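You operate a simulated robot arm through the tools that you are given. There is no shell and no other tool. Be economical: measure what you need, move in short steps, check, and stop when the job is done.

You are at the controls of a simulated robot arm. One attempt, no reset.

JOB
Count 12 pegs into cup 29 at the peg feeder.
Fine: cup on the cup slide, slide pushed in; one press gives what the peg knob shows, eight at most; draw the slide out at the end and leave the cup on it. Where these are worked on the way, their far stop is far enough and under half their travel is too little: cup slide.

Only the result counts: the job must be done as asked and must still hold three seconds after the hand-in. Knocking over, shifting, dropping, spilling or breaking anything else fails it.

ROBOT AND FRAMES
A 7-joint arm with a two-finger parallel gripper, fixed in place. Base frame: the origin is at the foot of the arm, x ahead of it, y to its left, z up; the work surface is at about z = 0.84. Lengths are in m, angles in degrees, forces in N, time in s.
With the tool pointing down near the work surface it reaches from about 0.24 to 0.68 m from the base axis. Its first joint turns from -66.0 to 66.0 degrees. Payload 2.4 kg.
The TCP is the grasp point between the finger pads, 0.03 m short of the fingertips. In the tool frame z runs along the fingers and y along their closing line. The gripper opens to 0.094 m. The fingers are 0.028 m wide and 0.01 m thick; the gripper's body (0.05 by 0.096 m) begins 0.055 m behind the TCP.
Orientation is told as [roll, pitch, yaw] about the base's x, y, z axes, in that order, counted from this pose: with the fingers straight down and closing along the base's y, the tool's x points along the base's -x, its y along +y and its z along -z.

CONTROLS
- The arm moves only by the tool send_rows. Its argument "steps" is a list of rows, each a list of 7 numbers: the shift along the base's x, y, z in m, then the turn, a rotation vector about the base's x, y, z in degrees, then the gripper command, from -1 (fully open) to 1 (shut), values between in proportion. In form: [[tx, ty, tz, ax, ay, az, hand], ...]. A call has 1 to 12 rows; each row is the pose to reach, as a shift and turn from the pose commanded when the call began. Each row takes 0.2 s and may step no farther than 0.05 m and 8.6 degrees from the row before; otherwise, or with a gripper value out of range, the whole call is refused. A pose out of reach is approached as far as the arm can. The call stops where the force on the tool passes 40 N (or 10 N more than at its start, if that is more) or the arm is blocked; 0.2 s more then pass. The fingers move at their own pace (about 0.153 m/s each) and stop on an object; they squeeze with about 35 N. The grip force told is the motor's: it shows also when the fingers shut on nothing. Time passes only in rows, and 0.2 s behind the last, so rows that repeat a pose let the fingers close. It gives the time, the measured TCP pose, the force on the tool (base axes), the opening and the grip force at its end, in the units of the frame above (readings bear some noise), with the torque about the TCP (base axes, N m) and any sound that the robot's microphone picked up.
- Cameras (640 x 400 px; columns grow to the right, rows downward): "scene" is fixed at [0.0408, 0.4715, 1.4557]; the picture's right is [-0.74, -0.68, 0.00], its down [-0.32, 0.34, -0.88] and it looks along [0.60, -0.65, -0.47] (base axes); focal length 345 px, centre (320, 200). "wrist" rides on the gripper at [0.076, 0.014, -0.102] in the tool frame; the picture's right is [-0.18, 0.98, 0.00], its down [-0.75, -0.14, -0.64] and it looks along [-0.63, -0.12, 0.77] (tool axes); focal length 243 px, centre (320, 200). There is no depth. A picture from a camera that has moved, and an enlarged one, comes with that camera's place and axes in the base frame and with its lens.
- get_image(camera): a new picture of that camera. The clock stands still meanwhile.
- enlarge(camera, box): a new picture of the part [left, top, right, bottom] of that camera's present view, enlarged. The clock stands still meanwhile.
- job_done(): hands the job in; it is judged then, once.

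Work in short steps. Places have to be worked out from the pictures, the camera data and where the tool is seen: move nearer, look again, correct. Check each grasp and each placing, and mend what went wrong. You have 120 turns and 64 pictures in all, those below and enlarged ones among them. Open the gripper and draw the arm clear of the work before you hand the job in, unless the task says otherwise; then end with one line.

The tools are called after "Call:" as name(argument=value, ...) on one line, values as JSON. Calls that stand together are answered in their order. send_rows: Moves the arm, as the interface text tells. Its arguments: {"type":"object","properties":{"steps":{"type":"array"}},"required":["steps"]} The other tools are called the same way: get_image (camera) takes a picture; enlarge (camera, box) takes an enlarged picture of a part of a camera's view; job_done () hands the job in.

At the start:

```text
clock: 0.0
tcp_pos: [0.3763, -0.2148, 1.2581]
ee_rot: [-0.1, 0.0, 0.0]
wrist_force: [0.0, 0.4, -0.5]
ft_torque: [-0.02, 0.01, 0.01]
grip_width: 0.094
grasp_force: 0.0
```

scene: 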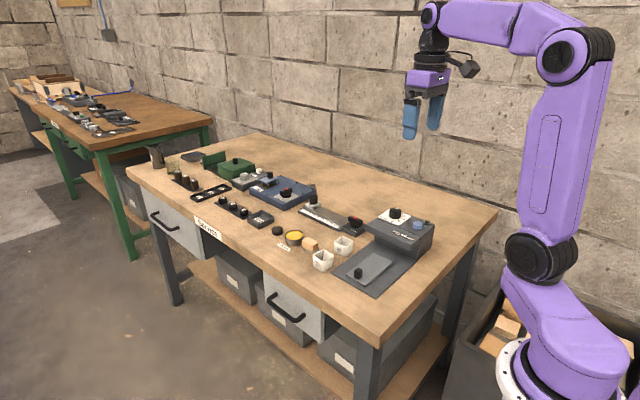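
wrist: 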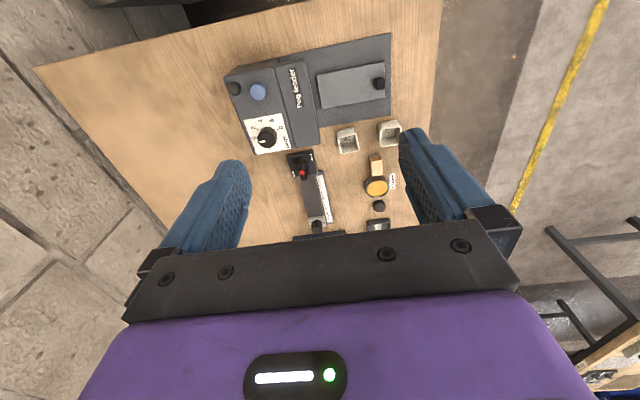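

I see the peg feeder (grey box with knob, blue button, slide). I look closer at it from both cameras.

Call:
enlarge(camera="wrist", box=[210, 20, 430, 240])

Call:
enlarge(camera="scene", box=[260, 180, 460, 305])

```text
1.82 times, centred on (320, 130) of wrist
camera zoom: at [0.2998, -0.2013, 1.3619], right [0.18, 0.98, 0.0], down [0.75, -0.14, 0.64], along [0.63, -0.12, -0.77], focal length 441 px, centre (320, 327)
```

zoom: 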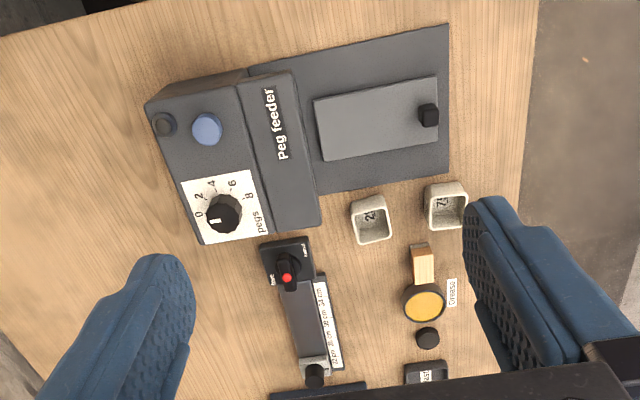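

```text
3.20 times, centred on (360, 242) of scene
camera zoom: at [0.0408, 0.4715, 1.4557], right [-0.74, -0.68, 0.0], down [-0.32, 0.34, -0.88], along [0.6, -0.65, -0.47], focal length 1103 px, centre (192, 64)
```

zoom: 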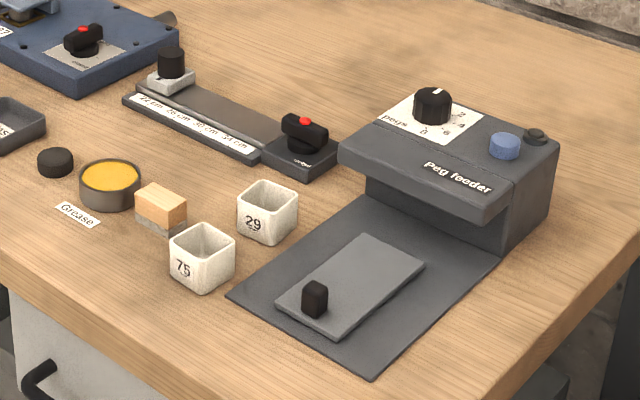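

Cup 29 is at about (0.55,-0.185), slide axis along y at x≈0.444, blue button (0.397,-0.321,0.937), peg knob (0.476,-0.332,0.942). I look closely at the dial and slide.

Call:
enlarge(camera="wrist", box=[220, 70, 310, 160])

Call:
send_rows(steps=[[0.03, 0.01, -0.04, 0, 0, -8, -1], [0.06, 0.02, -0.08, 0, 0, -16, -1], [0.09, 0.03, -0.11, 0, 0, -24, -1], [0.12, 0.03, -0.14, 0, 0, -32, -1], [0.14, 0.03, -0.17, 0, 0, -40, -1], [0.16, 0.03, -0.2, 0, 0, -48, -1], [0.174, 0.03, -0.2, 0, 0, -56, -1], [0.174, 0.03, -0.2, 0, 0, -64, -1], [0.174, 0.03, -0.2, 0, 0, -72, -1], [0.174, 0.03, -0.2, 0, 0, -80, -1], [0.174, 0.03, -0.2, 0, 0, -88, -1], [0.174, 0.03, -0.2, 0, 0, -90, -1]])

```text
4.44 times, centred on (265, 115) of wrist
camera zoom: at [0.2998, -0.2013, 1.3619], right [0.18, 0.98, 0.0], down [0.75, -0.14, 0.64], along [0.63, -0.12, -0.77], focal length 1078 px, centre (564, 578)
```

zoom: 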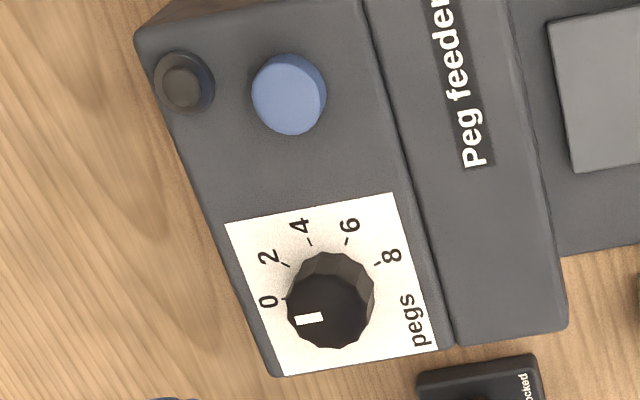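

```text
refused: row 1 steps farther than a row can; nothing moved
```

Dial: about 20° per peg, clockwise from above, pointer now at 0. I redo the move above cup 29 with smaller steps, turning so the fingers close along x.

Call:
send_rows(steps=[[0.02, 0.01, -0.03, 0, 0, -8, -1], [0.04, 0.02, -0.06, 0, 0, -16, -1], [0.06, 0.03, -0.09, 0, 0, -24, -1], [0.08, 0.03, -0.12, 0, 0, -32, -1], [0.1, 0.03, -0.15, 0, 0, -40, -1], [0.12, 0.03, -0.18, 0, 0, -48, -1], [0.14, 0.03, -0.2, 0, 0, -56, -1], [0.16, 0.03, -0.2, 0, 0, -64, -1], [0.174, 0.03, -0.2, 0, 0, -72, -1], [0.174, 0.03, -0.2, 0, 0, -80, -1], [0.174, 0.03, -0.2, 0, 0, -88, -1], [0.174, 0.03, -0.2, 0, 0, -90, -1]])

Call:
get_image(camera="wrist")

```text
clock: 2.6
tcp_pos: [0.5506, -0.1852, 1.0591]
ee_rot: [0.0, -0.1, -90.1]
wrist_force: [0.2, -0.4, -0.3]
ft_torque: [-0.04, 0.02, 0.0]
grip_width: 0.094
grasp_force: 0.1
```

```text
58 pictures are left
camera wrist: at [0.5648, -0.1095, 1.162], right [0.98, -0.19, 0.0], down [-0.14, -0.75, 0.64], along [-0.12, -0.63, -0.77], focal length 243 px, centre (320, 200)
```

wrist: 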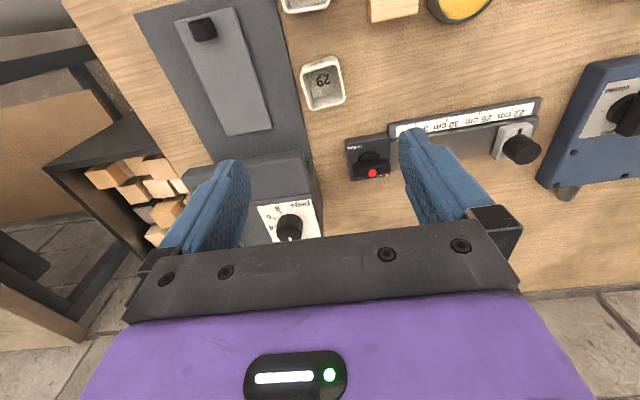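

Cup 29 centre re-measured at (0.553,-0.180), sides axis-aligned, ~0.043 wide. I centre over it and descend to grasp height.

Call:
send_rows(steps=[[0.0027, 0.0048, -0.04, 0, 0, 0, -1], [0.0027, 0.0048, -0.08, 0, 0, 0, -1], [0.0027, 0.0048, -0.12, 0, 0, 0, -1], [0.0027, 0.0048, -0.14, 0, 0, 0, -1]])

Call:
get_image(camera="wrist")

Call:
enlarge(camera="scene", box=[260, 180, 460, 305])

```text
clock: 3.6
tcp_pos: [0.5531, -0.1803, 0.9185]
ee_rot: [0.0, 0.0, -89.9]
wrist_force: [0.7, -0.2, -1.1]
ft_torque: [-0.02, -0.03, -0.03]
grip_width: 0.0943
grasp_force: 0.0
```

```text
57 pictures are left
camera wrist: at [0.5677, -0.1053, 1.0219], right [0.98, -0.18, 0.0], down [-0.14, -0.75, 0.64], along [-0.12, -0.63, -0.77], focal length 243 px, centre (320, 200)
```

wrist: 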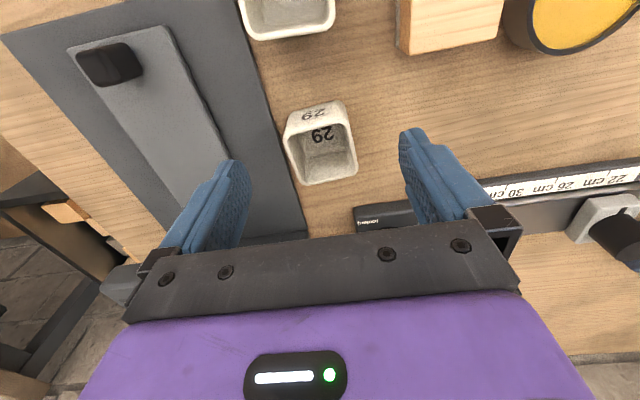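

```text
3.20 times, centred on (360, 242) of scene
camera zoom: at [0.0408, 0.4715, 1.4557], right [-0.74, -0.68, 0.0], down [-0.32, 0.34, -0.88], along [0.6, -0.65, -0.47], focal length 1103 px, centre (192, 64)
```

zoom: 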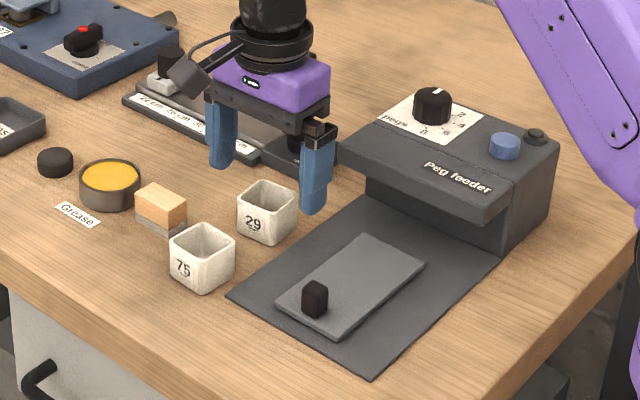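

Cup lies between the fingers. I go down to z≈0.877 and close.

Call:
send_rows(steps=[[0.001, -0.001, -0.02, 0, 0, 0, -1], [0.001, -0.001, -0.041, 0, 0, 0, -1], [0.001, -0.001, -0.041, 0, 0, 0, 0.2], [0.001, -0.001, -0.041, 0, 0, 0, 0.6], [0.001, -0.001, -0.041, 0, 0, 0, 1], [0.001, -0.001, -0.041, 0, 0, 0, 1]])

```text
clock: 5.0
tcp_pos: [0.5543, -0.1826, 0.8785]
ee_rot: [0.0, 0.1, -90.0]
wrist_force: [0.1, 0.6, 1.1]
ft_torque: [0.04, -0.04, -0.03]
grip_width: 0.0472
grasp_force: 34.7
```

Grip at 0.047 width, good. Lift 6 cm and carry over to the slide plate centre, then look.

Call:
send_rows(steps=[[0, 0, 0.02, 0, 0, 0, 1], [0, 0, 0.05, 0, 0, 0, 1], [0, 0, 0.06, 0, 0, 0, 1], [-0.03, 0.003, 0.06, 0, 0, 0, 1], [-0.06, 0.006, 0.06, 0, 0, 0, 1], [-0.09, 0.009, 0.06, 0, 0, 0, 1], [-0.1105, 0.0115, 0.06, 0, 0, 0, 1], [-0.1105, 0.0115, 0.06, 0, 0, 0, 1]])

Call:
get_image(camera="wrist")

Call:
enlarge(camera="scene", box=[300, 180, 460, 280])

```text
clock: 6.8
tcp_pos: [0.4435, -0.1712, 0.9357]
ee_rot: [0.0, 0.0, -90.1]
wrist_force: [-0.7, -1.1, 0.2]
ft_torque: [-0.01, -0.01, -0.02]
grip_width: 0.0473
grasp_force: 34.9
```

```text
55 pictures are left
camera wrist: at [0.4573, -0.0946, 1.0402], right [0.98, -0.18, 0.0], down [-0.14, -0.75, 0.64], along [-0.12, -0.63, -0.77], focal length 243 px, centre (320, 200)
```

wrist: 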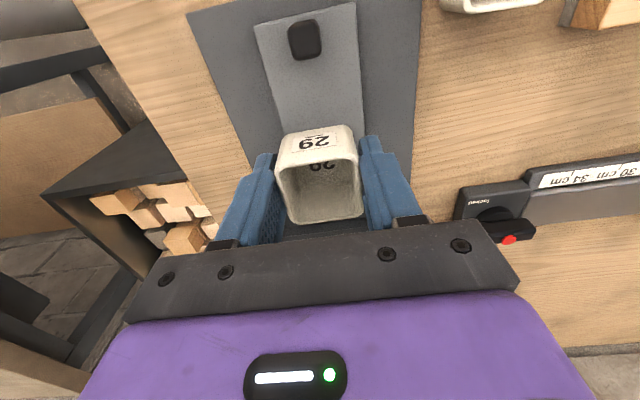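

```text
4.00 times, centred on (380, 230) of scene
camera zoom: at [0.0408, 0.4715, 1.4557], right [-0.74, -0.68, 0.0], down [-0.32, 0.34, -0.88], along [0.6, -0.65, -0.47], focal length 1379 px, centre (80, 80)
```

zoom: 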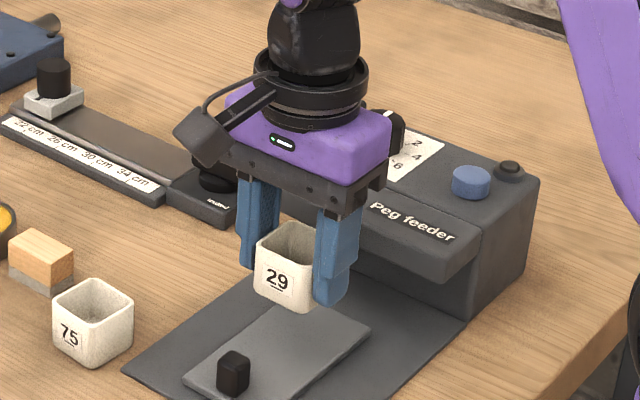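

Cup is held level above the slide plate. Lower towards the plate.

Call:
send_rows(steps=[[0, 0, -0.02, 0, 0, 0, 1], [0, 0, -0.035, 0, 0, 0, 1], [0, 0, -0.038, 0, 0, 0, 1]])

Call:
enlarge(camera="scene", box=[320, 220, 420, 285])

```text
clock: 7.6
tcp_pos: [0.4423, -0.1702, 0.8989]
ee_rot: [0.0, 0.1, -90.1]
wrist_force: [0.6, 0.4, 0.2]
ft_torque: [-0.03, 0.0, -0.01]
grip_width: 0.0474
grasp_force: 35.2
```

```text
6.15 times, centred on (370, 252) of scene
camera zoom: at [0.0408, 0.4715, 1.4557], right [-0.74, -0.68, 0.0], down [-0.32, 0.34, -0.88], along [0.6, -0.65, -0.47], focal length 2121 px, centre (12, -123)
```

zoom: 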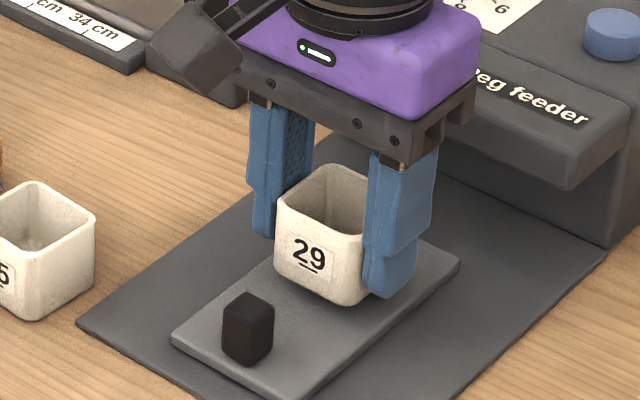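

Still free; I lower in small steps until contact.

Call:
send_rows(steps=[[0, 0, -0.003, 0, 0, 0, 1], [0, 0, -0.005, 0, 0, 0, 1], [0, 0, -0.006, 0, 0, 0, 1], [0, 0, -0.007, 0, 0, 0, 1]])

```text
clock: 8.6
tcp_pos: [0.4433, -0.1701, 0.8922]
ee_rot: [0.0, 0.0, -90.0]
wrist_force: [-0.2, 0.1, -0.9]
ft_torque: [0.01, -0.01, -0.02]
grip_width: 0.0474
grasp_force: 35.1
```

Call:
send_rows(steps=[[0, 0, -0.001, 0, 0, 0, 1], [0, 0, -0.002, 0, 0, 0, 1], [0, 0, -0.003, 0, 0, 0, 1]])

```text
clock: 9.4
tcp_pos: [0.4423, -0.1693, 0.8894]
ee_rot: [0.0, 0.0, -90.0]
wrist_force: [-2.2, 0.8, 9.4]
ft_torque: [0.05, -0.05, -0.04]
grip_width: 0.0472
grasp_force: 35.4
```

Contact felt (9 N). Open and rise.

Call:
send_rows(steps=[[0, 0, -0.002, 0, 0, 0, -0.2], [0, 0, -0.002, 0, 0, 0, -0.6], [0, 0, -0.002, 0, 0, 0, -0.6], [0, 0, 0.02, 0, 0, 0, -0.6], [0, 0, 0.06, 0, 0, 0, -0.6], [0, 0.02, 0.1, 0, 0, 0, -0.6], [0, 0.055, 0.1, 0, 0, 0, -0.6]])

Call:
get_image(camera="wrist")

Call:
enlarge(camera="scene", box=[320, 200, 440, 285])

```text
clock: 11.0
tcp_pos: [0.443, -0.114, 0.9906]
ee_rot: [-0.1, 0.0, -90.0]
wrist_force: [0.1, -1.0, -0.4]
ft_torque: [-0.01, 0.01, 0.01]
grip_width: 0.0751
grasp_force: 0.0
```

```text
52 pictures are left
camera wrist: at [0.4576, -0.0381, 1.0933], right [0.98, -0.18, 0.0], down [-0.14, -0.75, 0.64], along [-0.12, -0.63, -0.77], focal length 243 px, centre (320, 200)
```

wrist: 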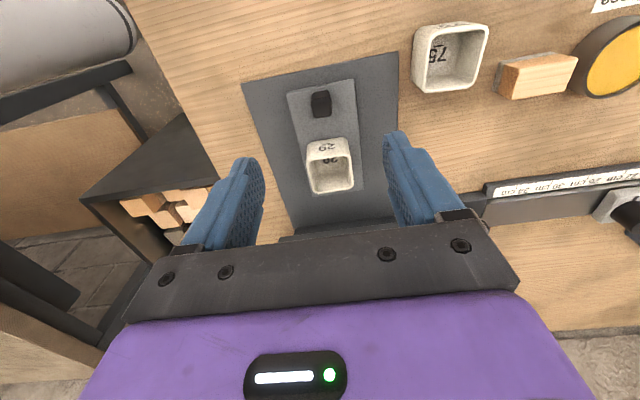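

```text
4.71 times, centred on (380, 242) of scene
camera zoom: at [0.0408, 0.4715, 1.4557], right [-0.74, -0.68, 0.0], down [-0.32, 0.34, -0.88], along [0.6, -0.65, -0.47], focal length 1622 px, centre (38, 0)
```

zoom: 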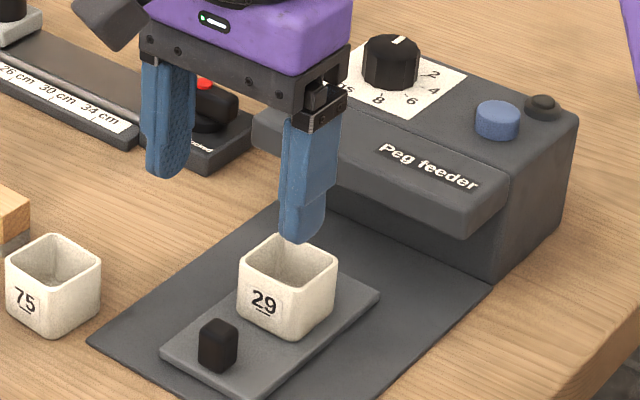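

Cup stands on the slide clear of the slide knob at (0.4435,-0.111). I descend around the knob and grip it.

Call:
send_rows(steps=[[0, 0.003, -0.04, 0, 0, 0, -0.6], [0, 0.003, -0.08, 0, 0, 0, -0.2], [0, 0.003, -0.095, 0, 0, 0, -0.2], [0, 0.003, -0.104, 0, 0, 0, -0.2]])

Call:
get_image(camera="wrist")

Call:
enlarge(camera="scene", box=[320, 200, 440, 285])

```text
clock: 12.0
tcp_pos: [0.4427, -0.1122, 0.8844]
ee_rot: [0.0, 0.0, -90.0]
wrist_force: [-0.3, 0.1, 0.8]
ft_torque: [0.01, -0.02, -0.05]
grip_width: 0.0563
grasp_force: 0.0
```

```text
50 pictures are left
camera wrist: at [0.4572, -0.0358, 0.9882], right [0.98, -0.18, 0.0], down [-0.14, -0.75, 0.64], along [-0.12, -0.63, -0.77], focal length 243 px, centre (320, 200)
```

wrist: 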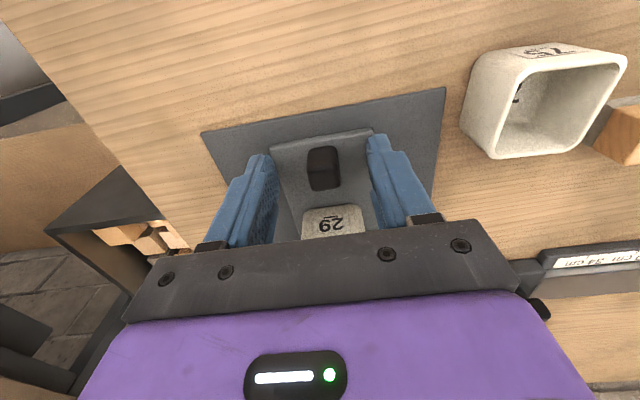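

```text
4.71 times, centred on (380, 242) of scene
camera zoom: at [0.0408, 0.4715, 1.4557], right [-0.74, -0.68, 0.0], down [-0.32, 0.34, -0.88], along [0.6, -0.65, -0.47], focal length 1622 px, centre (38, 0)
```

zoom: 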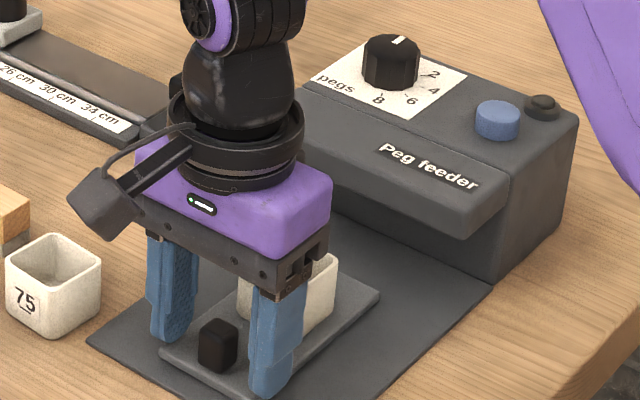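

Knob is between the fingers. Close on it, then push the slide in along -y.

Call:
send_rows(steps=[[0.001, 0, 0, 0, 0, 0, 1], [0.001, 0, 0, 0, 0, 0, 1], [0.001, -0.01, 0, 0, 0, 0, 1], [0.001, -0.02, 0, 0, 0, 0, 1], [0.001, -0.03, 0, 0, 0, 0, 1], [0.001, -0.04, 0, 0, 0, 0, 1], [0.001, -0.05, 0, 0, 0, 0, 1]])

Call:
enlarge(camera="scene", box=[320, 200, 440, 285])

```text
clock: 13.6
tcp_pos: [0.4453, -0.1596, 0.8851]
ee_rot: [0.0, -0.1, -90.1]
wrist_force: [8.7, 0.3, -8.5]
ft_torque: [0.13, -0.18, 0.02]
grip_width: 0.0177
grasp_force: 45.1
```

```text
4.71 times, centred on (380, 242) of scene
camera zoom: at [0.0411, 0.4715, 1.4557], right [-0.74, -0.68, 0.0], down [-0.32, 0.34, -0.88], along [0.6, -0.65, -0.47], focal length 1622 px, centre (38, 0)
```

zoom: 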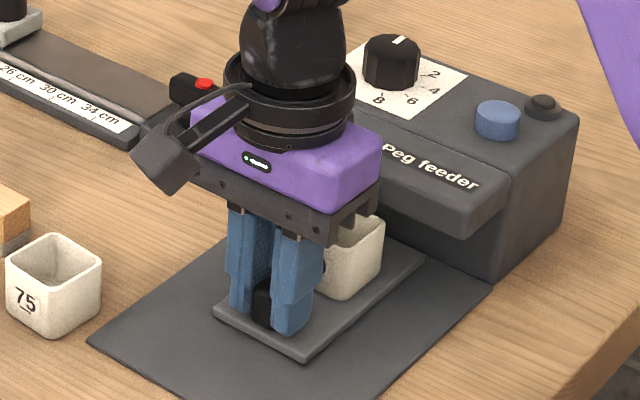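

Slide follows, cup rides along. Continue pushing gently.

Call:
send_rows(steps=[[0, -0.01, 0, 0, 0, 0, 1], [0, -0.02, 0, 0, 0, 0, 1]])

Call:
enlarge(camera="scene", box=[320, 200, 440, 285])

```text
clock: 14.2
tcp_pos: [0.4448, -0.1814, 0.886]
ee_rot: [0.0, 0.0, -90.0]
wrist_force: [11.3, 0.4, -14.3]
ft_torque: [0.2, -0.21, 0.02]
grip_width: 0.0173
grasp_force: 44.9
```

```text
4.71 times, centred on (380, 242) of scene
camera zoom: at [0.0413, 0.4714, 1.4557], right [-0.74, -0.68, 0.0], down [-0.32, 0.34, -0.88], along [0.6, -0.65, -0.47], focal length 1622 px, centre (38, 0)
```

zoom: 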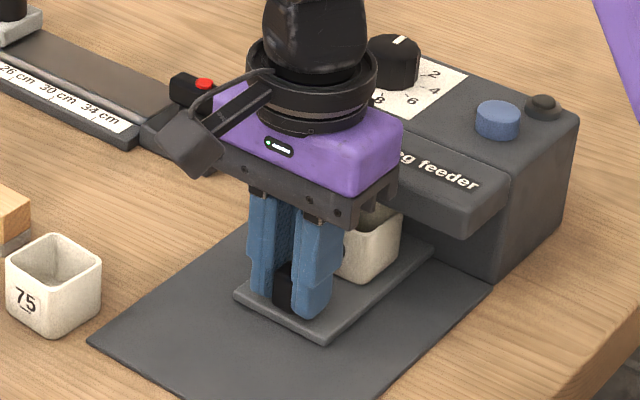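

Cup clears the overhang. Continue to the stop with small easing of the side forces.

Call:
send_rows(steps=[[0.001, -0.01, -0.001, 0, 0, 0, 1], [0.001, -0.02, -0.001, 0, 0, 0, 1], [0.001, -0.03, -0.001, 0, 0, 0, 1], [0.001, -0.04, -0.001, 0, 0, 0, 1]])

Call:
enlarge(camera="scene", box=[320, 200, 440, 285])

```text
clock: 14.8
tcp_pos: [0.4455, -0.1922, 0.8834]
ee_rot: [-0.6, 0.6, -89.6]
wrist_force: [-1.9, 8.0, 4.2]
ft_torque: [0.11, -0.64, -0.31]
grip_width: 0.0175
grasp_force: 44.7
stopped in row 3: the force on the tool passed its limit at 51 N (the readings are from after the stop); the commanded pose is now the measured one
```

```text
4.71 times, centred on (380, 242) of scene
camera zoom: at [0.0407, 0.4717, 1.4556], right [-0.74, -0.68, 0.0], down [-0.32, 0.34, -0.88], along [0.6, -0.65, -0.47], focal length 1622 px, centre (38, 0)
```

zoom: 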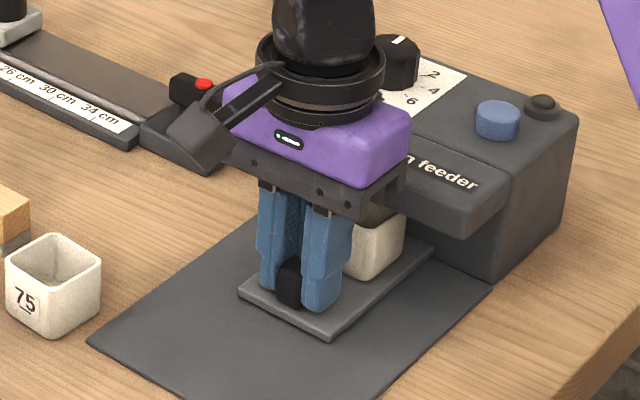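

Hit a stop after ~0.08 m travel; likely the far stop. Release the knob, rise and look.

Call:
send_rows(steps=[[0, 0, 0, 0, 0, 0, 0.2], [0, 0, 0, 0, 0, 0, 0.1], [0, 0.004, 0.02, 0, 0, 0, 0.1], [0, 0.03, 0.05, 0, 0, 0, 0.1], [0, 0.07, 0.07, 0, 0, 0, 0.1], [0, 0.11, 0.07, 0, 0, 0, 0.1]])

Call:
get_image(camera="wrist")

Call:
enlarge(camera="scene", box=[320, 200, 440, 285])

```text
clock: 16.2
tcp_pos: [0.4443, -0.0853, 0.9535]
ee_rot: [-0.6, 0.6, -89.6]
wrist_force: [1.1, 0.5, 0.2]
ft_torque: [0.01, 0.04, -0.01]
grip_width: 0.0421
grasp_force: 0.0
```

```text
45 pictures are left
camera wrist: at [0.4591, -0.0084, 1.0577], right [0.98, -0.18, -0.01], down [-0.13, -0.76, 0.64], along [-0.12, -0.62, -0.77], focal length 243 px, centre (320, 200)
```

wrist: 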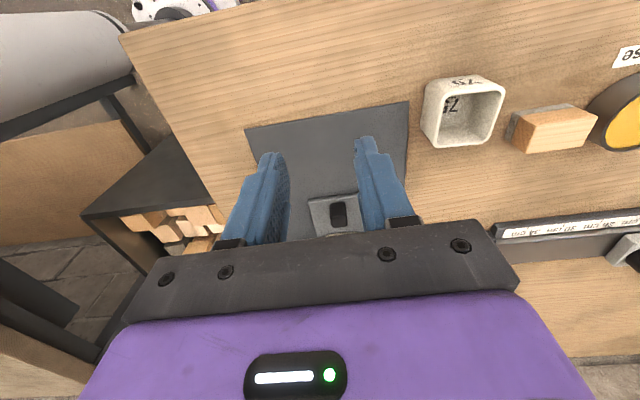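

```text
4.71 times, centred on (380, 242) of scene
camera zoom: at [0.0408, 0.4715, 1.4557], right [-0.74, -0.68, 0.0], down [-0.32, 0.34, -0.88], along [0.6, -0.65, -0.47], focal length 1622 px, centre (38, 0)
```

zoom: 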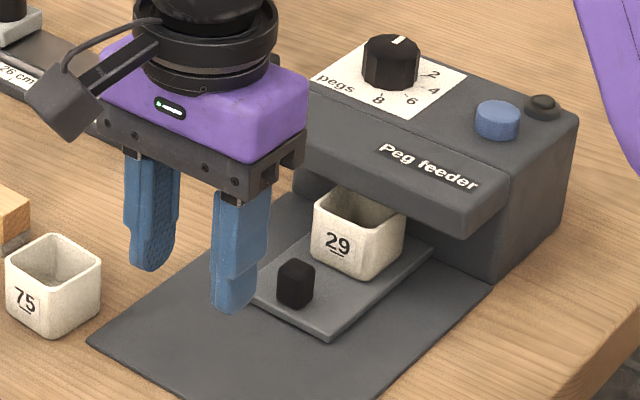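

Slide moved ~0.068 m. I check whether the cup is jammed at the lip or the slide is at its own stop.

Call:
enlarge(camera="scene", box=[370, 225, 430, 275])

Call:
send_rows(steps=[[0, 0.03, 0, 0, 0, 0, 0.1], [0, 0.06, -0.02, 0, 0, 0, 0.1], [0, 0.09, -0.04, 0, 0, 0, 0.1]])

Call:
get_image(camera="wrist")

```text
8.00 times, centred on (400, 250) of scene
camera zoom: at [0.0408, 0.4715, 1.4557], right [-0.74, -0.68, 0.0], down [-0.32, 0.34, -0.88], along [0.6, -0.65, -0.47], focal length 2758 px, centre (-320, -200)
```

zoom: 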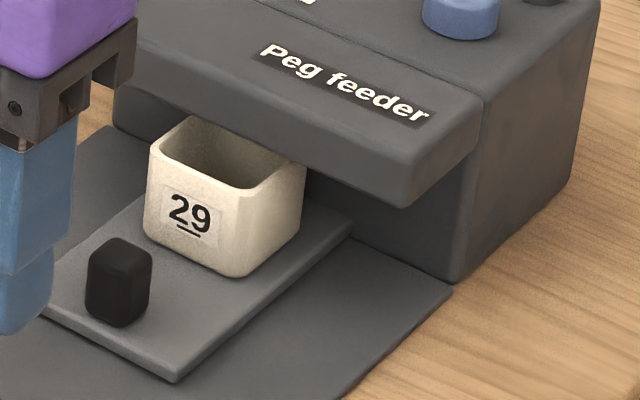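

```text
clock: 17.0
tcp_pos: [0.444, 0.0067, 0.913]
ee_rot: [-0.7, 0.4, -89.5]
wrist_force: [0.1, -0.6, 0.7]
ft_torque: [0.0, -0.01, -0.01]
grip_width: 0.0423
grasp_force: 0.0
```

```text
42 pictures are left
camera wrist: at [0.4592, 0.0816, 1.0171], right [0.98, -0.18, -0.01], down [-0.13, -0.76, 0.64], along [-0.12, -0.62, -0.77], focal length 243 px, centre (320, 200)
```

wrist: 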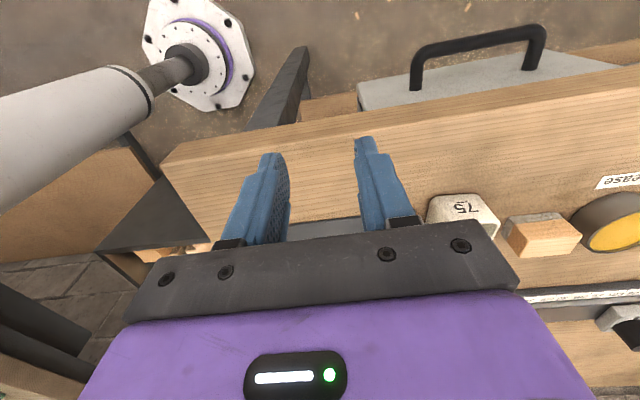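

The plate's rear edge abuts the feeder column, so the slide is at its far stop; but the cup is only half under the lip. I tilt the wrist to look under the lip for the spout.

Call:
send_rows(steps=[[0, 0, 0.01, -8, 0, 0, 0.1], [0, -0.01, 0.01, -16, 0, 0, 0.1], [0, -0.02, 0.01, -24, 0, 0, 0.1], [0, -0.03, 0.0, -32, 0, 0, 0.1], [0, -0.04, -0.01, -40, 0, 0, 0.1], [0, -0.05, -0.02, -48, 0, 0, 0.1], [0, -0.05, -0.02, -56, 0, 0, 0.1]])

Call:
get_image(camera="wrist")

Call:
get_image(camera="scene")

```text
clock: 18.6
tcp_pos: [0.4449, -0.0425, 0.8932]
ee_rot: [-1.2, -55.6, -89.3]
wrist_force: [-0.6, 0.9, -0.3]
ft_torque: [0.04, -0.02, -0.01]
grip_width: 0.0424
grasp_force: 0.0
```

```text
41 pictures are left
camera wrist: at [0.4594, 0.0838, 0.8887], right [0.98, -0.11, 0.14], down [-0.13, 0.1, 0.99], along [-0.12, -0.99, 0.09], focal length 243 px, centre (320, 200)
```

wrist: 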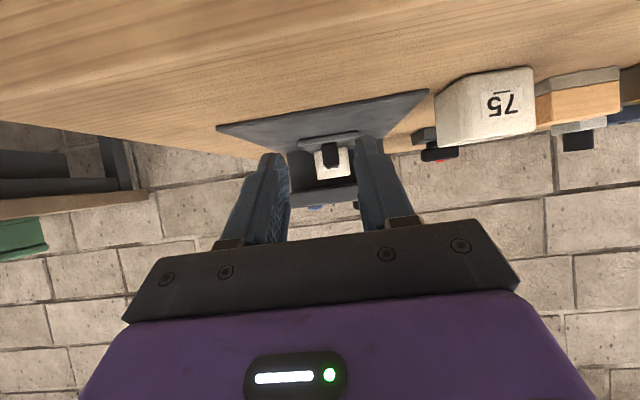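

```text
40 pictures are left
```

scene: 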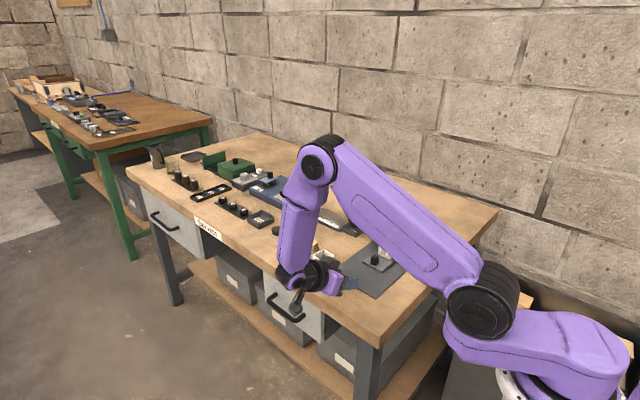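

Call:
enlarge(camera="wrist", box=[270, 125, 380, 215])

```text
4.44 times, centred on (325, 170) of wrist
camera zoom: at [0.4594, 0.0838, 0.8887], right [0.98, -0.11, 0.14], down [-0.13, 0.1, 0.99], along [-0.12, -0.99, 0.09], focal length 1078 px, centre (298, 333)
```

zoom: 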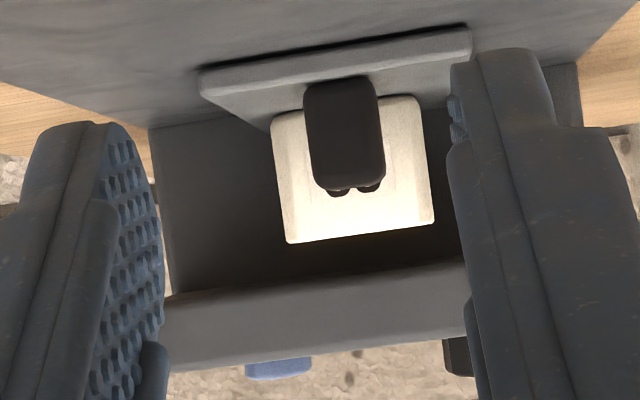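

No visible spout past the cup, and the cup seems to sit too far forward on the plate for the lip. I return upright, draw the slide back out to reposition the cup and look under the lip unobstructed.

Call:
send_rows(steps=[[0, 0.02, 0.02, 8, 0, 0, 0.1], [0, 0.04, 0.04, 16, 0, 0, 0.1], [0, 0.04, 0.06, 24, 0, 0, 0.1], [0, 0.04, 0.07, 32, 0, 0, 0.1], [0, 0.04, 0.07, 40, 0, 0, 0.1], [0, 0.04, 0.07, 48, 0, 0, 0.1], [0, 0.04, 0.07, 56, 0, 0, 0.1], [0, 0.0, 0.07, 56, 0, 0, 0.1], [0, -0.045, 0.07, 56, 0, 0, 0.1], [0, -0.09, 0.07, 56, 0, 0, 0.1]])

Call:
get_image(camera="wrist")

```text
clock: 20.8
tcp_pos: [0.4446, -0.134, 0.9636]
ee_rot: [-0.6, 0.6, -89.5]
wrist_force: [-0.3, 0.2, -1.2]
ft_torque: [0.03, -0.03, -0.02]
grip_width: 0.0425
grasp_force: 0.1
```

```text
38 pictures are left
camera wrist: at [0.4595, -0.0588, 1.0677], right [0.98, -0.18, -0.01], down [-0.13, -0.76, 0.64], along [-0.12, -0.62, -0.77], focal length 243 px, centre (320, 200)
```

wrist: 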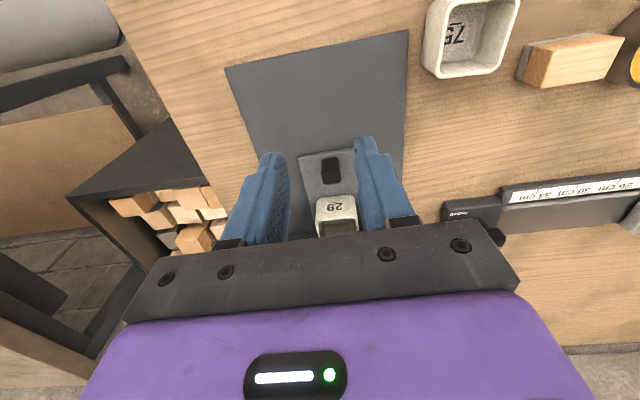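

Go down on the knob at y≈-0.18 and grip, then pull the slide out +y.

Call:
send_rows(steps=[[0.001, -0.045, 0, 0, 0, 0, 0.1], [0.001, -0.045, -0.04, 0, 0, 0, 0.1], [0.001, -0.045, -0.07, 0, 0, 0, 0.1], [0.001, -0.045, -0.079, 0, 0, 0, 0.1], [0.001, -0.045, -0.079, 0, 0, 0, 1], [0.001, -0.045, -0.079, 0, 0, 0, 1], [0.001, -0.035, -0.079, 0, 0, 0, 1], [0.001, -0.02, -0.079, 0, 0, 0, 1], [0.001, -0.005, -0.079, 0, 0, 0, 1], [0.001, 0.01, -0.079, 0, 0, 0, 1], [0.001, 0.02, -0.079, 0, 0, 0, 1]])

Call:
enlarge(camera="scene", box=[320, 200, 440, 285])

```text
clock: 23.2
tcp_pos: [0.4445, -0.1143, 0.885]
ee_rot: [-0.7, 0.5, -89.6]
wrist_force: [-18.3, -0.2, 16.9]
ft_torque: [-0.23, -0.42, -0.49]
grip_width: 0.0175
grasp_force: 44.7
```

```text
4.71 times, centred on (380, 242) of scene
camera zoom: at [0.0401, 0.4716, 1.4557], right [-0.74, -0.68, 0.0], down [-0.32, 0.34, -0.88], along [0.6, -0.65, -0.47], focal length 1622 px, centre (38, 0)
```

zoom: 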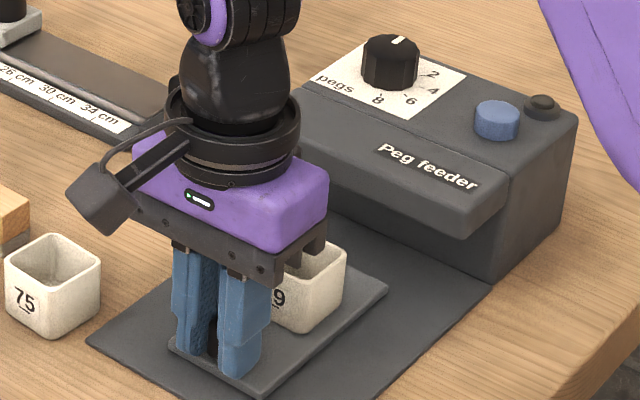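

Slide is nearly out; pull a little more, release, and rise/back off for a look.

Call:
send_rows(steps=[[-0.001, 0.005, -0.001, 0, 0, 0, 1], [-0.001, 0.008, -0.001, 0, 0, 0, 1], [-0.001, 0.008, -0.001, 0, 0, 0, 0.1], [-0.001, 0.008, -0.001, 0, 0, 0, 0.1], [-0.001, 0.02, 0.03, 0, 0, 0, 0.1], [-0.001, 0.06, 0.05, 0, 0, 0, 0.1], [-0.001, 0.1, 0.06, 0, 0, 0, 0.1]])

Call:
get_image(camera="wrist")

```text
clock: 24.8
tcp_pos: [0.4445, -0.0114, 0.9447]
ee_rot: [-0.6, 0.4, -89.5]
wrist_force: [0.1, 0.6, 1.2]
ft_torque: [0.0, 0.01, 0.0]
grip_width: 0.0422
grasp_force: 0.1
```

```text
36 pictures are left
camera wrist: at [0.4592, 0.0616, 1.0489], right [0.98, -0.18, -0.01], down [-0.13, -0.76, 0.64], along [-0.12, -0.62, -0.77], focal length 243 px, centre (320, 200)
```

wrist: 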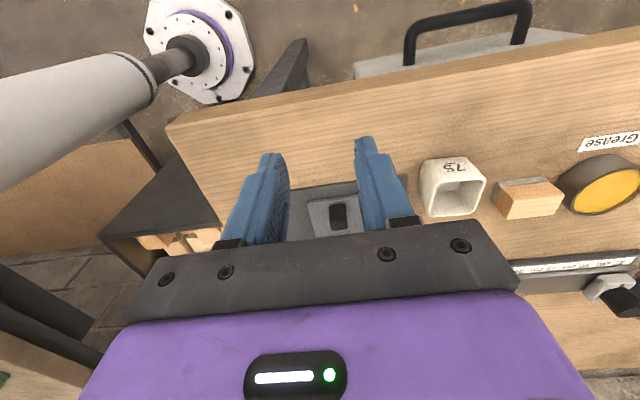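

I tilt the wrist further with the camera low and off to the side, to look up at the lip's underside past the cup.

Call:
send_rows(steps=[[-0.01, 0.01, 0.0, -8, 0, 0, 0.1], [-0.02, 0.01, 0.0, -16, 0, 0, 0.1], [-0.03, 0.01, 0.0, -24, 0, 0, 0.1], [-0.04, 0.01, 0.0, -32, 0, 0, 0.1], [-0.05, 0.01, 0, -40, 0, 0, 0.1], [-0.06, 0.01, 0, -48, 0, 0, 0.1], [-0.07, 0.01, 0, -56, 0, 0, 0.1], [-0.08, 0.0, 0, -64, 0, 0, 0.1], [-0.08, -0.01, -0.01, -72, 0, 0, 0.1], [-0.08, -0.02, -0.02, -78, 0, 0, 0.1]])

Call:
send_rows(steps=[[0, 0, 0, 0, 0, 8, 0.1], [0, 0, 0, 0, 0, 15, 0.1]])

Call:
get_image(camera="wrist")

```text
clock: 27.0
tcp_pos: [0.3793, -0.0326, 0.9307]
ee_rot: [-3.8, -77.5, -86.9]
wrist_force: [-0.3, -0.4, 0.2]
ft_torque: [0.0, 0.02, 0.03]
grip_width: 0.0424
grasp_force: 0.0
out of reach, approached as far as the arm can: row 10
```

```text
clock: 27.6
tcp_pos: [0.4177, -0.0274, 0.9513]
ee_rot: [-4.4, -77.3, -71.3]
wrist_force: [0.5, 0.5, 0.0]
ft_torque: [0.02, -0.01, 0.0]
grip_width: 0.0422
grasp_force: 0.0
out of reach, approached as far as the arm can: row 1, 2
```

```text
35 pictures are left
camera wrist: at [0.4017, 0.0893, 0.9003], right [0.96, 0.21, 0.16], down [-0.24, 0.42, 0.88], along [0.11, -0.89, 0.45], focal length 243 px, centre (320, 200)
```

wrist: 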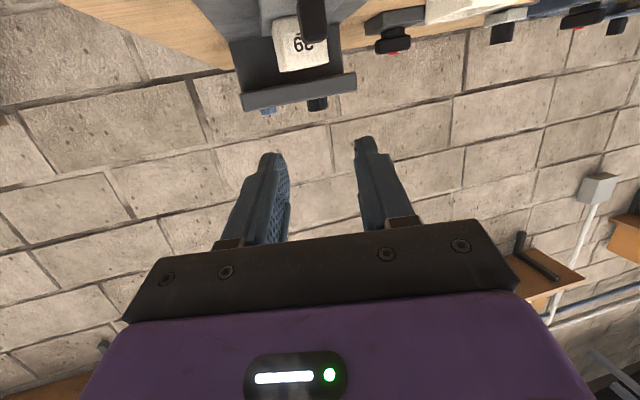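

Call:
send_rows(steps=[[0, 0, -0.02, 0, 0, 0, 0.1], [0, 0, -0.035, 0, 0, 0, 0.1]])

Call:
enlarge(camera="wrist", box=[225, 0, 375, 130])

```text
clock: 28.2
tcp_pos: [0.4337, -0.0235, 0.9207]
ee_rot: [-3.4, -77.4, -72.3]
wrist_force: [1.3, 0.2, 0.1]
ft_torque: [-0.01, 0.03, 0.0]
grip_width: 0.0425
grasp_force: 0.1
out of reach, approached as far as the arm can: row 1, 2
```

```text
3.08 times, centred on (300, 65) of wrist
camera zoom: at [0.4174, 0.0918, 0.8703], right [0.96, 0.21, 0.17], down [-0.24, 0.42, 0.88], along [0.11, -0.89, 0.45], focal length 746 px, centre (382, 615)
```

zoom: 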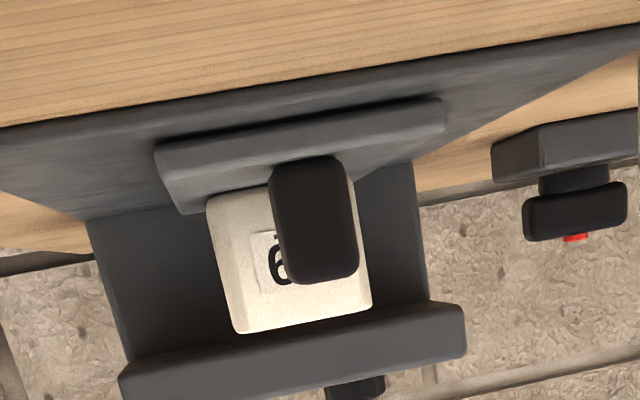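

The underside shows no protruding spout; the chute must be within the lip (y≈-0.245..-0.29). I will shift the cup about 2 cm back on the plate. First return upright.

Call:
send_rows(steps=[[0, 0.0, 0.02, 0, 0, -8, 0.1], [0, 0.0, 0.04, 0, 0, -15, 0.1]])

Call:
send_rows(steps=[[0, 0.0, 0.01, 8, 0, 0, 0.1], [0, 0.0, 0.02, 16, 0, 0, 0.1], [0, 0, 0.03, 24, 0, 0, -0.2], [0, 0, 0.04, 32, 0, 0, -0.6], [0, 0, 0.05, 40, 0, 0, -0.6], [0, 0, 0.05, 48, 0, 0, -0.6], [0, 0, 0.05, 56, 0, 0, -0.6], [0, 0, 0.05, 64, 0, 0, -0.6], [0, 0, 0.05, 72, 0, 0, -0.6], [0, 0, 0.05, 77, 0, 0, -0.6]])

```text
clock: 28.8
tcp_pos: [0.4324, -0.025, 0.9621]
ee_rot: [-2.6, -77.5, -88.0]
wrist_force: [-0.4, 0.2, 0.4]
ft_torque: [0.03, 0.0, 0.0]
grip_width: 0.0423
grasp_force: 0.0
```

```text
clock: 31.0
tcp_pos: [0.4322, -0.024, 1.0128]
ee_rot: [-0.5, -0.4, -89.5]
wrist_force: [-0.5, -0.3, -0.3]
ft_torque: [0.03, 0.03, -0.03]
grip_width: 0.0754
grasp_force: 0.1
```

Call:
send_rows(steps=[[0.006, -0.045, -0.01, 0, 0, -0.5, -0.6], [0.012, -0.091, -0.022, 0, 0, -0.5, -0.6]])

Call:
get_image(camera="wrist")

Call:
enlarge(camera="scene", box=[320, 200, 440, 285])

```text
clock: 31.6
tcp_pos: [0.4446, -0.1156, 0.9894]
ee_rot: [-0.6, -0.4, -90.1]
wrist_force: [-0.5, -0.2, 0.8]
ft_torque: [-0.01, 0.0, -0.02]
grip_width: 0.0751
grasp_force: 0.1
```

```text
33 pictures are left
camera wrist: at [0.4589, -0.0392, 1.0928], right [0.98, -0.18, -0.01], down [-0.13, -0.75, 0.65], along [-0.13, -0.64, -0.76], focal length 243 px, centre (320, 200)
```

wrist: 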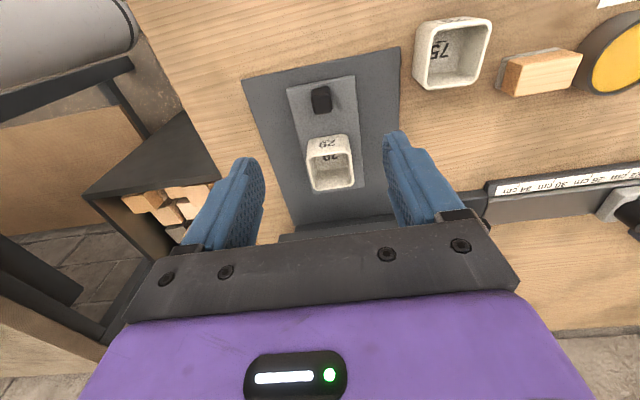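

```text
4.71 times, centred on (380, 242) of scene
camera zoom: at [0.0408, 0.4715, 1.4557], right [-0.74, -0.68, 0.0], down [-0.32, 0.34, -0.88], along [0.6, -0.65, -0.47], focal length 1622 px, centre (38, 0)
```

zoom: 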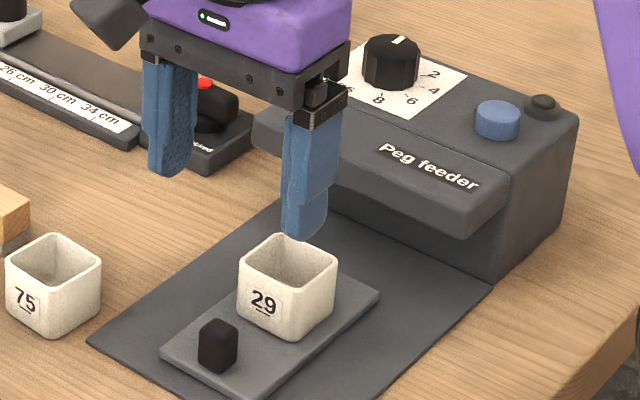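

Slide is fully out, cup at y≈-0.170. I regrip the cup, lift 1 cm, shift 17 mm toward the feeder and set down.

Call:
send_rows(steps=[[-0.001, -0.045, 0, 0, 0, 0, -0.6], [-0.001, -0.0545, -0.03, 0, 0, 0, -0.6], [-0.001, -0.0545, -0.07, 0, 0, 0, -0.6], [-0.001, -0.0545, -0.097, 0, 0, 0, -0.6], [-0.001, -0.0545, -0.097, 0, 0, 0, 0.3], [-0.001, -0.0545, -0.097, 0, 0, 0, 1], [-0.001, -0.0545, -0.097, 0, 0, 0, 1]])

Call:
send_rows(steps=[[0, 0, 0.01, 0, 0, 0, 1], [0, -0.009, 0.01, 0, 0, 0, 1], [0, -0.017, 0.01, 0, 0, 0, 1], [0, -0.017, 0.004, 0, 0, 0, 1], [0, -0.017, 0.001, 0, 0, 0, 1], [0, -0.017, 0.0, 0, 0, 0, 1]])

```text
clock: 33.2
tcp_pos: [0.4446, -0.1696, 0.8931]
ee_rot: [-0.6, -0.5, -90.2]
wrist_force: [-4.0, -0.8, 21.2]
ft_torque: [-0.03, 0.58, -0.01]
grip_width: 0.0448
grasp_force: 34.7
```

```text
clock: 34.6
tcp_pos: [0.4443, -0.186, 0.8952]
ee_rot: [-0.4, -0.7, -90.1]
wrist_force: [-3.4, 1.3, 17.0]
ft_torque: [0.08, -0.36, 0.02]
grip_width: 0.0434
grasp_force: 33.9
```

Unexpected 20 N upward force; I look at the situation.

Call:
get_image(camera="wrist")

Call:
enlarge(camera="scene", box=[320, 200, 440, 285])

```text
31 pictures are left
camera wrist: at [0.4596, -0.1107, 0.9967], right [0.98, -0.19, -0.01], down [-0.14, -0.75, 0.65], along [-0.12, -0.64, -0.76], focal length 243 px, centre (320, 200)
```

wrist: 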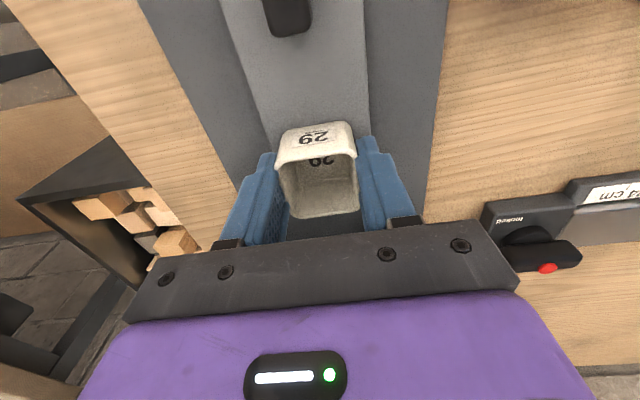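

```text
4.71 times, centred on (380, 242) of scene
camera zoom: at [0.0404, 0.4717, 1.4557], right [-0.74, -0.68, 0.0], down [-0.32, 0.34, -0.88], along [0.6, -0.65, -0.47], focal length 1622 px, centre (38, 0)
```

zoom: 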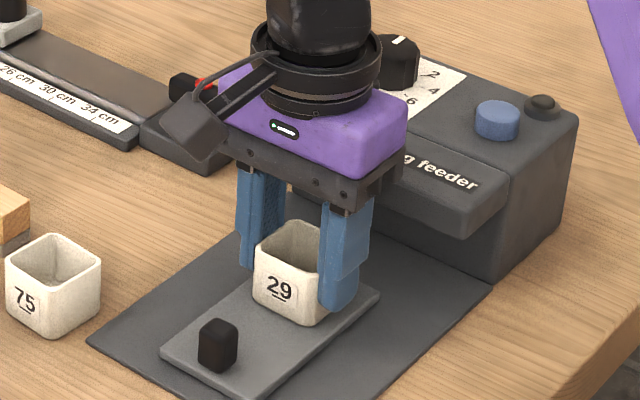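

Cup moved and sits upright on the plate; the force is from its tapered walls. Release and rise, then verify.

Call:
send_rows(steps=[[0, 0, 0, 0, 0, 0, 0.0], [0, 0, 0, 0, 0, 0, -0.6], [0, 0, 0, 0, 0, 0, -0.6], [0, 0, 0.03, 0, 0, 0, -0.6], [0, 0.02, 0.07, 0, 0, 0, -0.6], [0, 0.06, 0.09, 0, 0, 0, -0.6], [0, 0.077, 0.09, 0, 0, 0, -0.2]])

Call:
get_image(camera="wrist")

Call:
enlarge(camera="scene", box=[320, 200, 440, 285])

```text
clock: 36.2
tcp_pos: [0.4442, -0.1107, 0.9844]
ee_rot: [-0.6, -0.5, -90.1]
wrist_force: [0.1, -0.2, 0.4]
ft_torque: [0.01, 0.01, 0.02]
grip_width: 0.0564
grasp_force: 0.1
```

```text
29 pictures are left
camera wrist: at [0.4591, -0.0334, 1.0868], right [0.98, -0.19, -0.01], down [-0.14, -0.75, 0.65], along [-0.13, -0.64, -0.76], focal length 243 px, centre (320, 200)
```

wrist: 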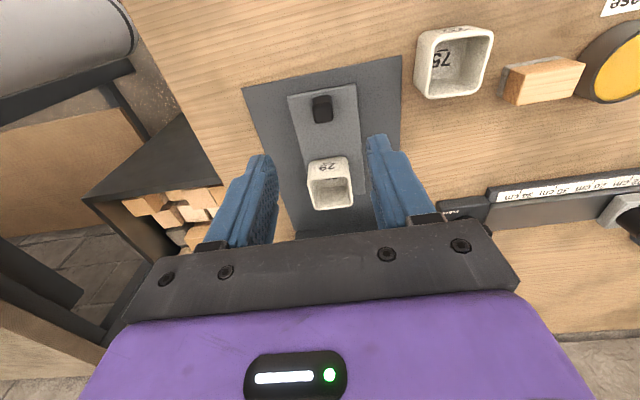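

```text
4.71 times, centred on (380, 242) of scene
camera zoom: at [0.0408, 0.4715, 1.4557], right [-0.74, -0.68, 0.0], down [-0.32, 0.34, -0.88], along [0.6, -0.65, -0.47], focal length 1622 px, centre (38, 0)
```

zoom: 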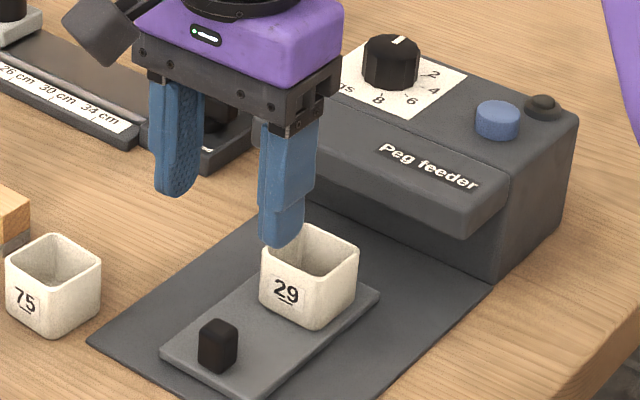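

Cup now ~17 mm further back. Grip the slide knob and push in to the stop.

Call:
send_rows(steps=[[0, 0.001, -0.04, 0, 0, 0, -0.2], [0, 0.001, -0.08, 0, 0, 0, -0.2], [0, 0.001, -0.099, 0, 0, 0, -0.2], [0, 0.001, -0.099, 0, 0, 0, 1], [0, 0.001, -0.099, 0, 0, 0, 1], [0, -0.01, -0.099, 0, 0, 0, 1], [0, -0.025, -0.099, 0, 0, 0, 1], [0, -0.04, -0.099, 0, 0, 0, 1], [0, -0.05, -0.099, 0, 0, 0, 1], [0, -0.06, -0.099, 0, 0, 0, 1]])

Call:
send_rows(steps=[[0, -0.005, 0, 0, 0, 0, 1], [0, -0.009, 0, 0, 0, 0, 1], [0, -0.013, 0, 0, 0, 0, 1], [0, -0.017, 0, 0, 0, 0, 1], [0, -0.021, 0, 0, 0, 0, 1]])

Call:
enlarge(camera="scene", box=[320, 200, 440, 285])

```text
clock: 38.4
tcp_pos: [0.4448, -0.1704, 0.8857]
ee_rot: [-0.4, -0.5, -90.0]
wrist_force: [9.7, 1.1, 14.0]
ft_torque: [0.19, -0.59, 0.06]
grip_width: 0.0175
grasp_force: 44.7
```

```text
clock: 39.6
tcp_pos: [0.4446, -0.1836, 0.8849]
ee_rot: [-0.6, -0.3, -89.9]
wrist_force: [-2.7, 6.0, 4.1]
ft_torque: [-0.12, -0.6, -0.11]
grip_width: 0.0174
grasp_force: 44.5
stopped in row 5: the force on the tool passed its limit at 41 N (the readings are from after the stop); the commanded pose is now the measured one
```

```text
4.71 times, centred on (380, 242) of scene
camera zoom: at [0.0407, 0.4717, 1.4556], right [-0.74, -0.68, 0.0], down [-0.32, 0.34, -0.88], along [0.6, -0.65, -0.47], focal length 1622 px, centre (38, 0)
```

zoom: 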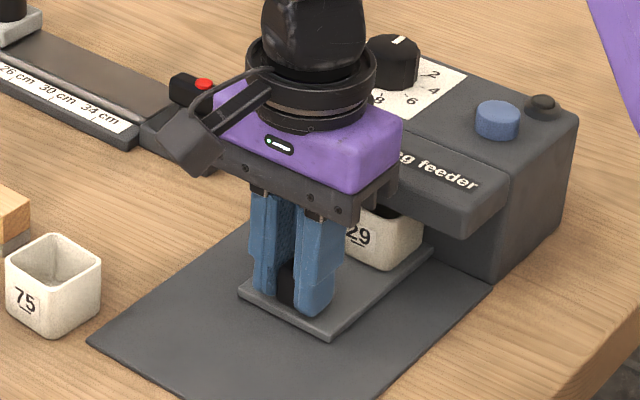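

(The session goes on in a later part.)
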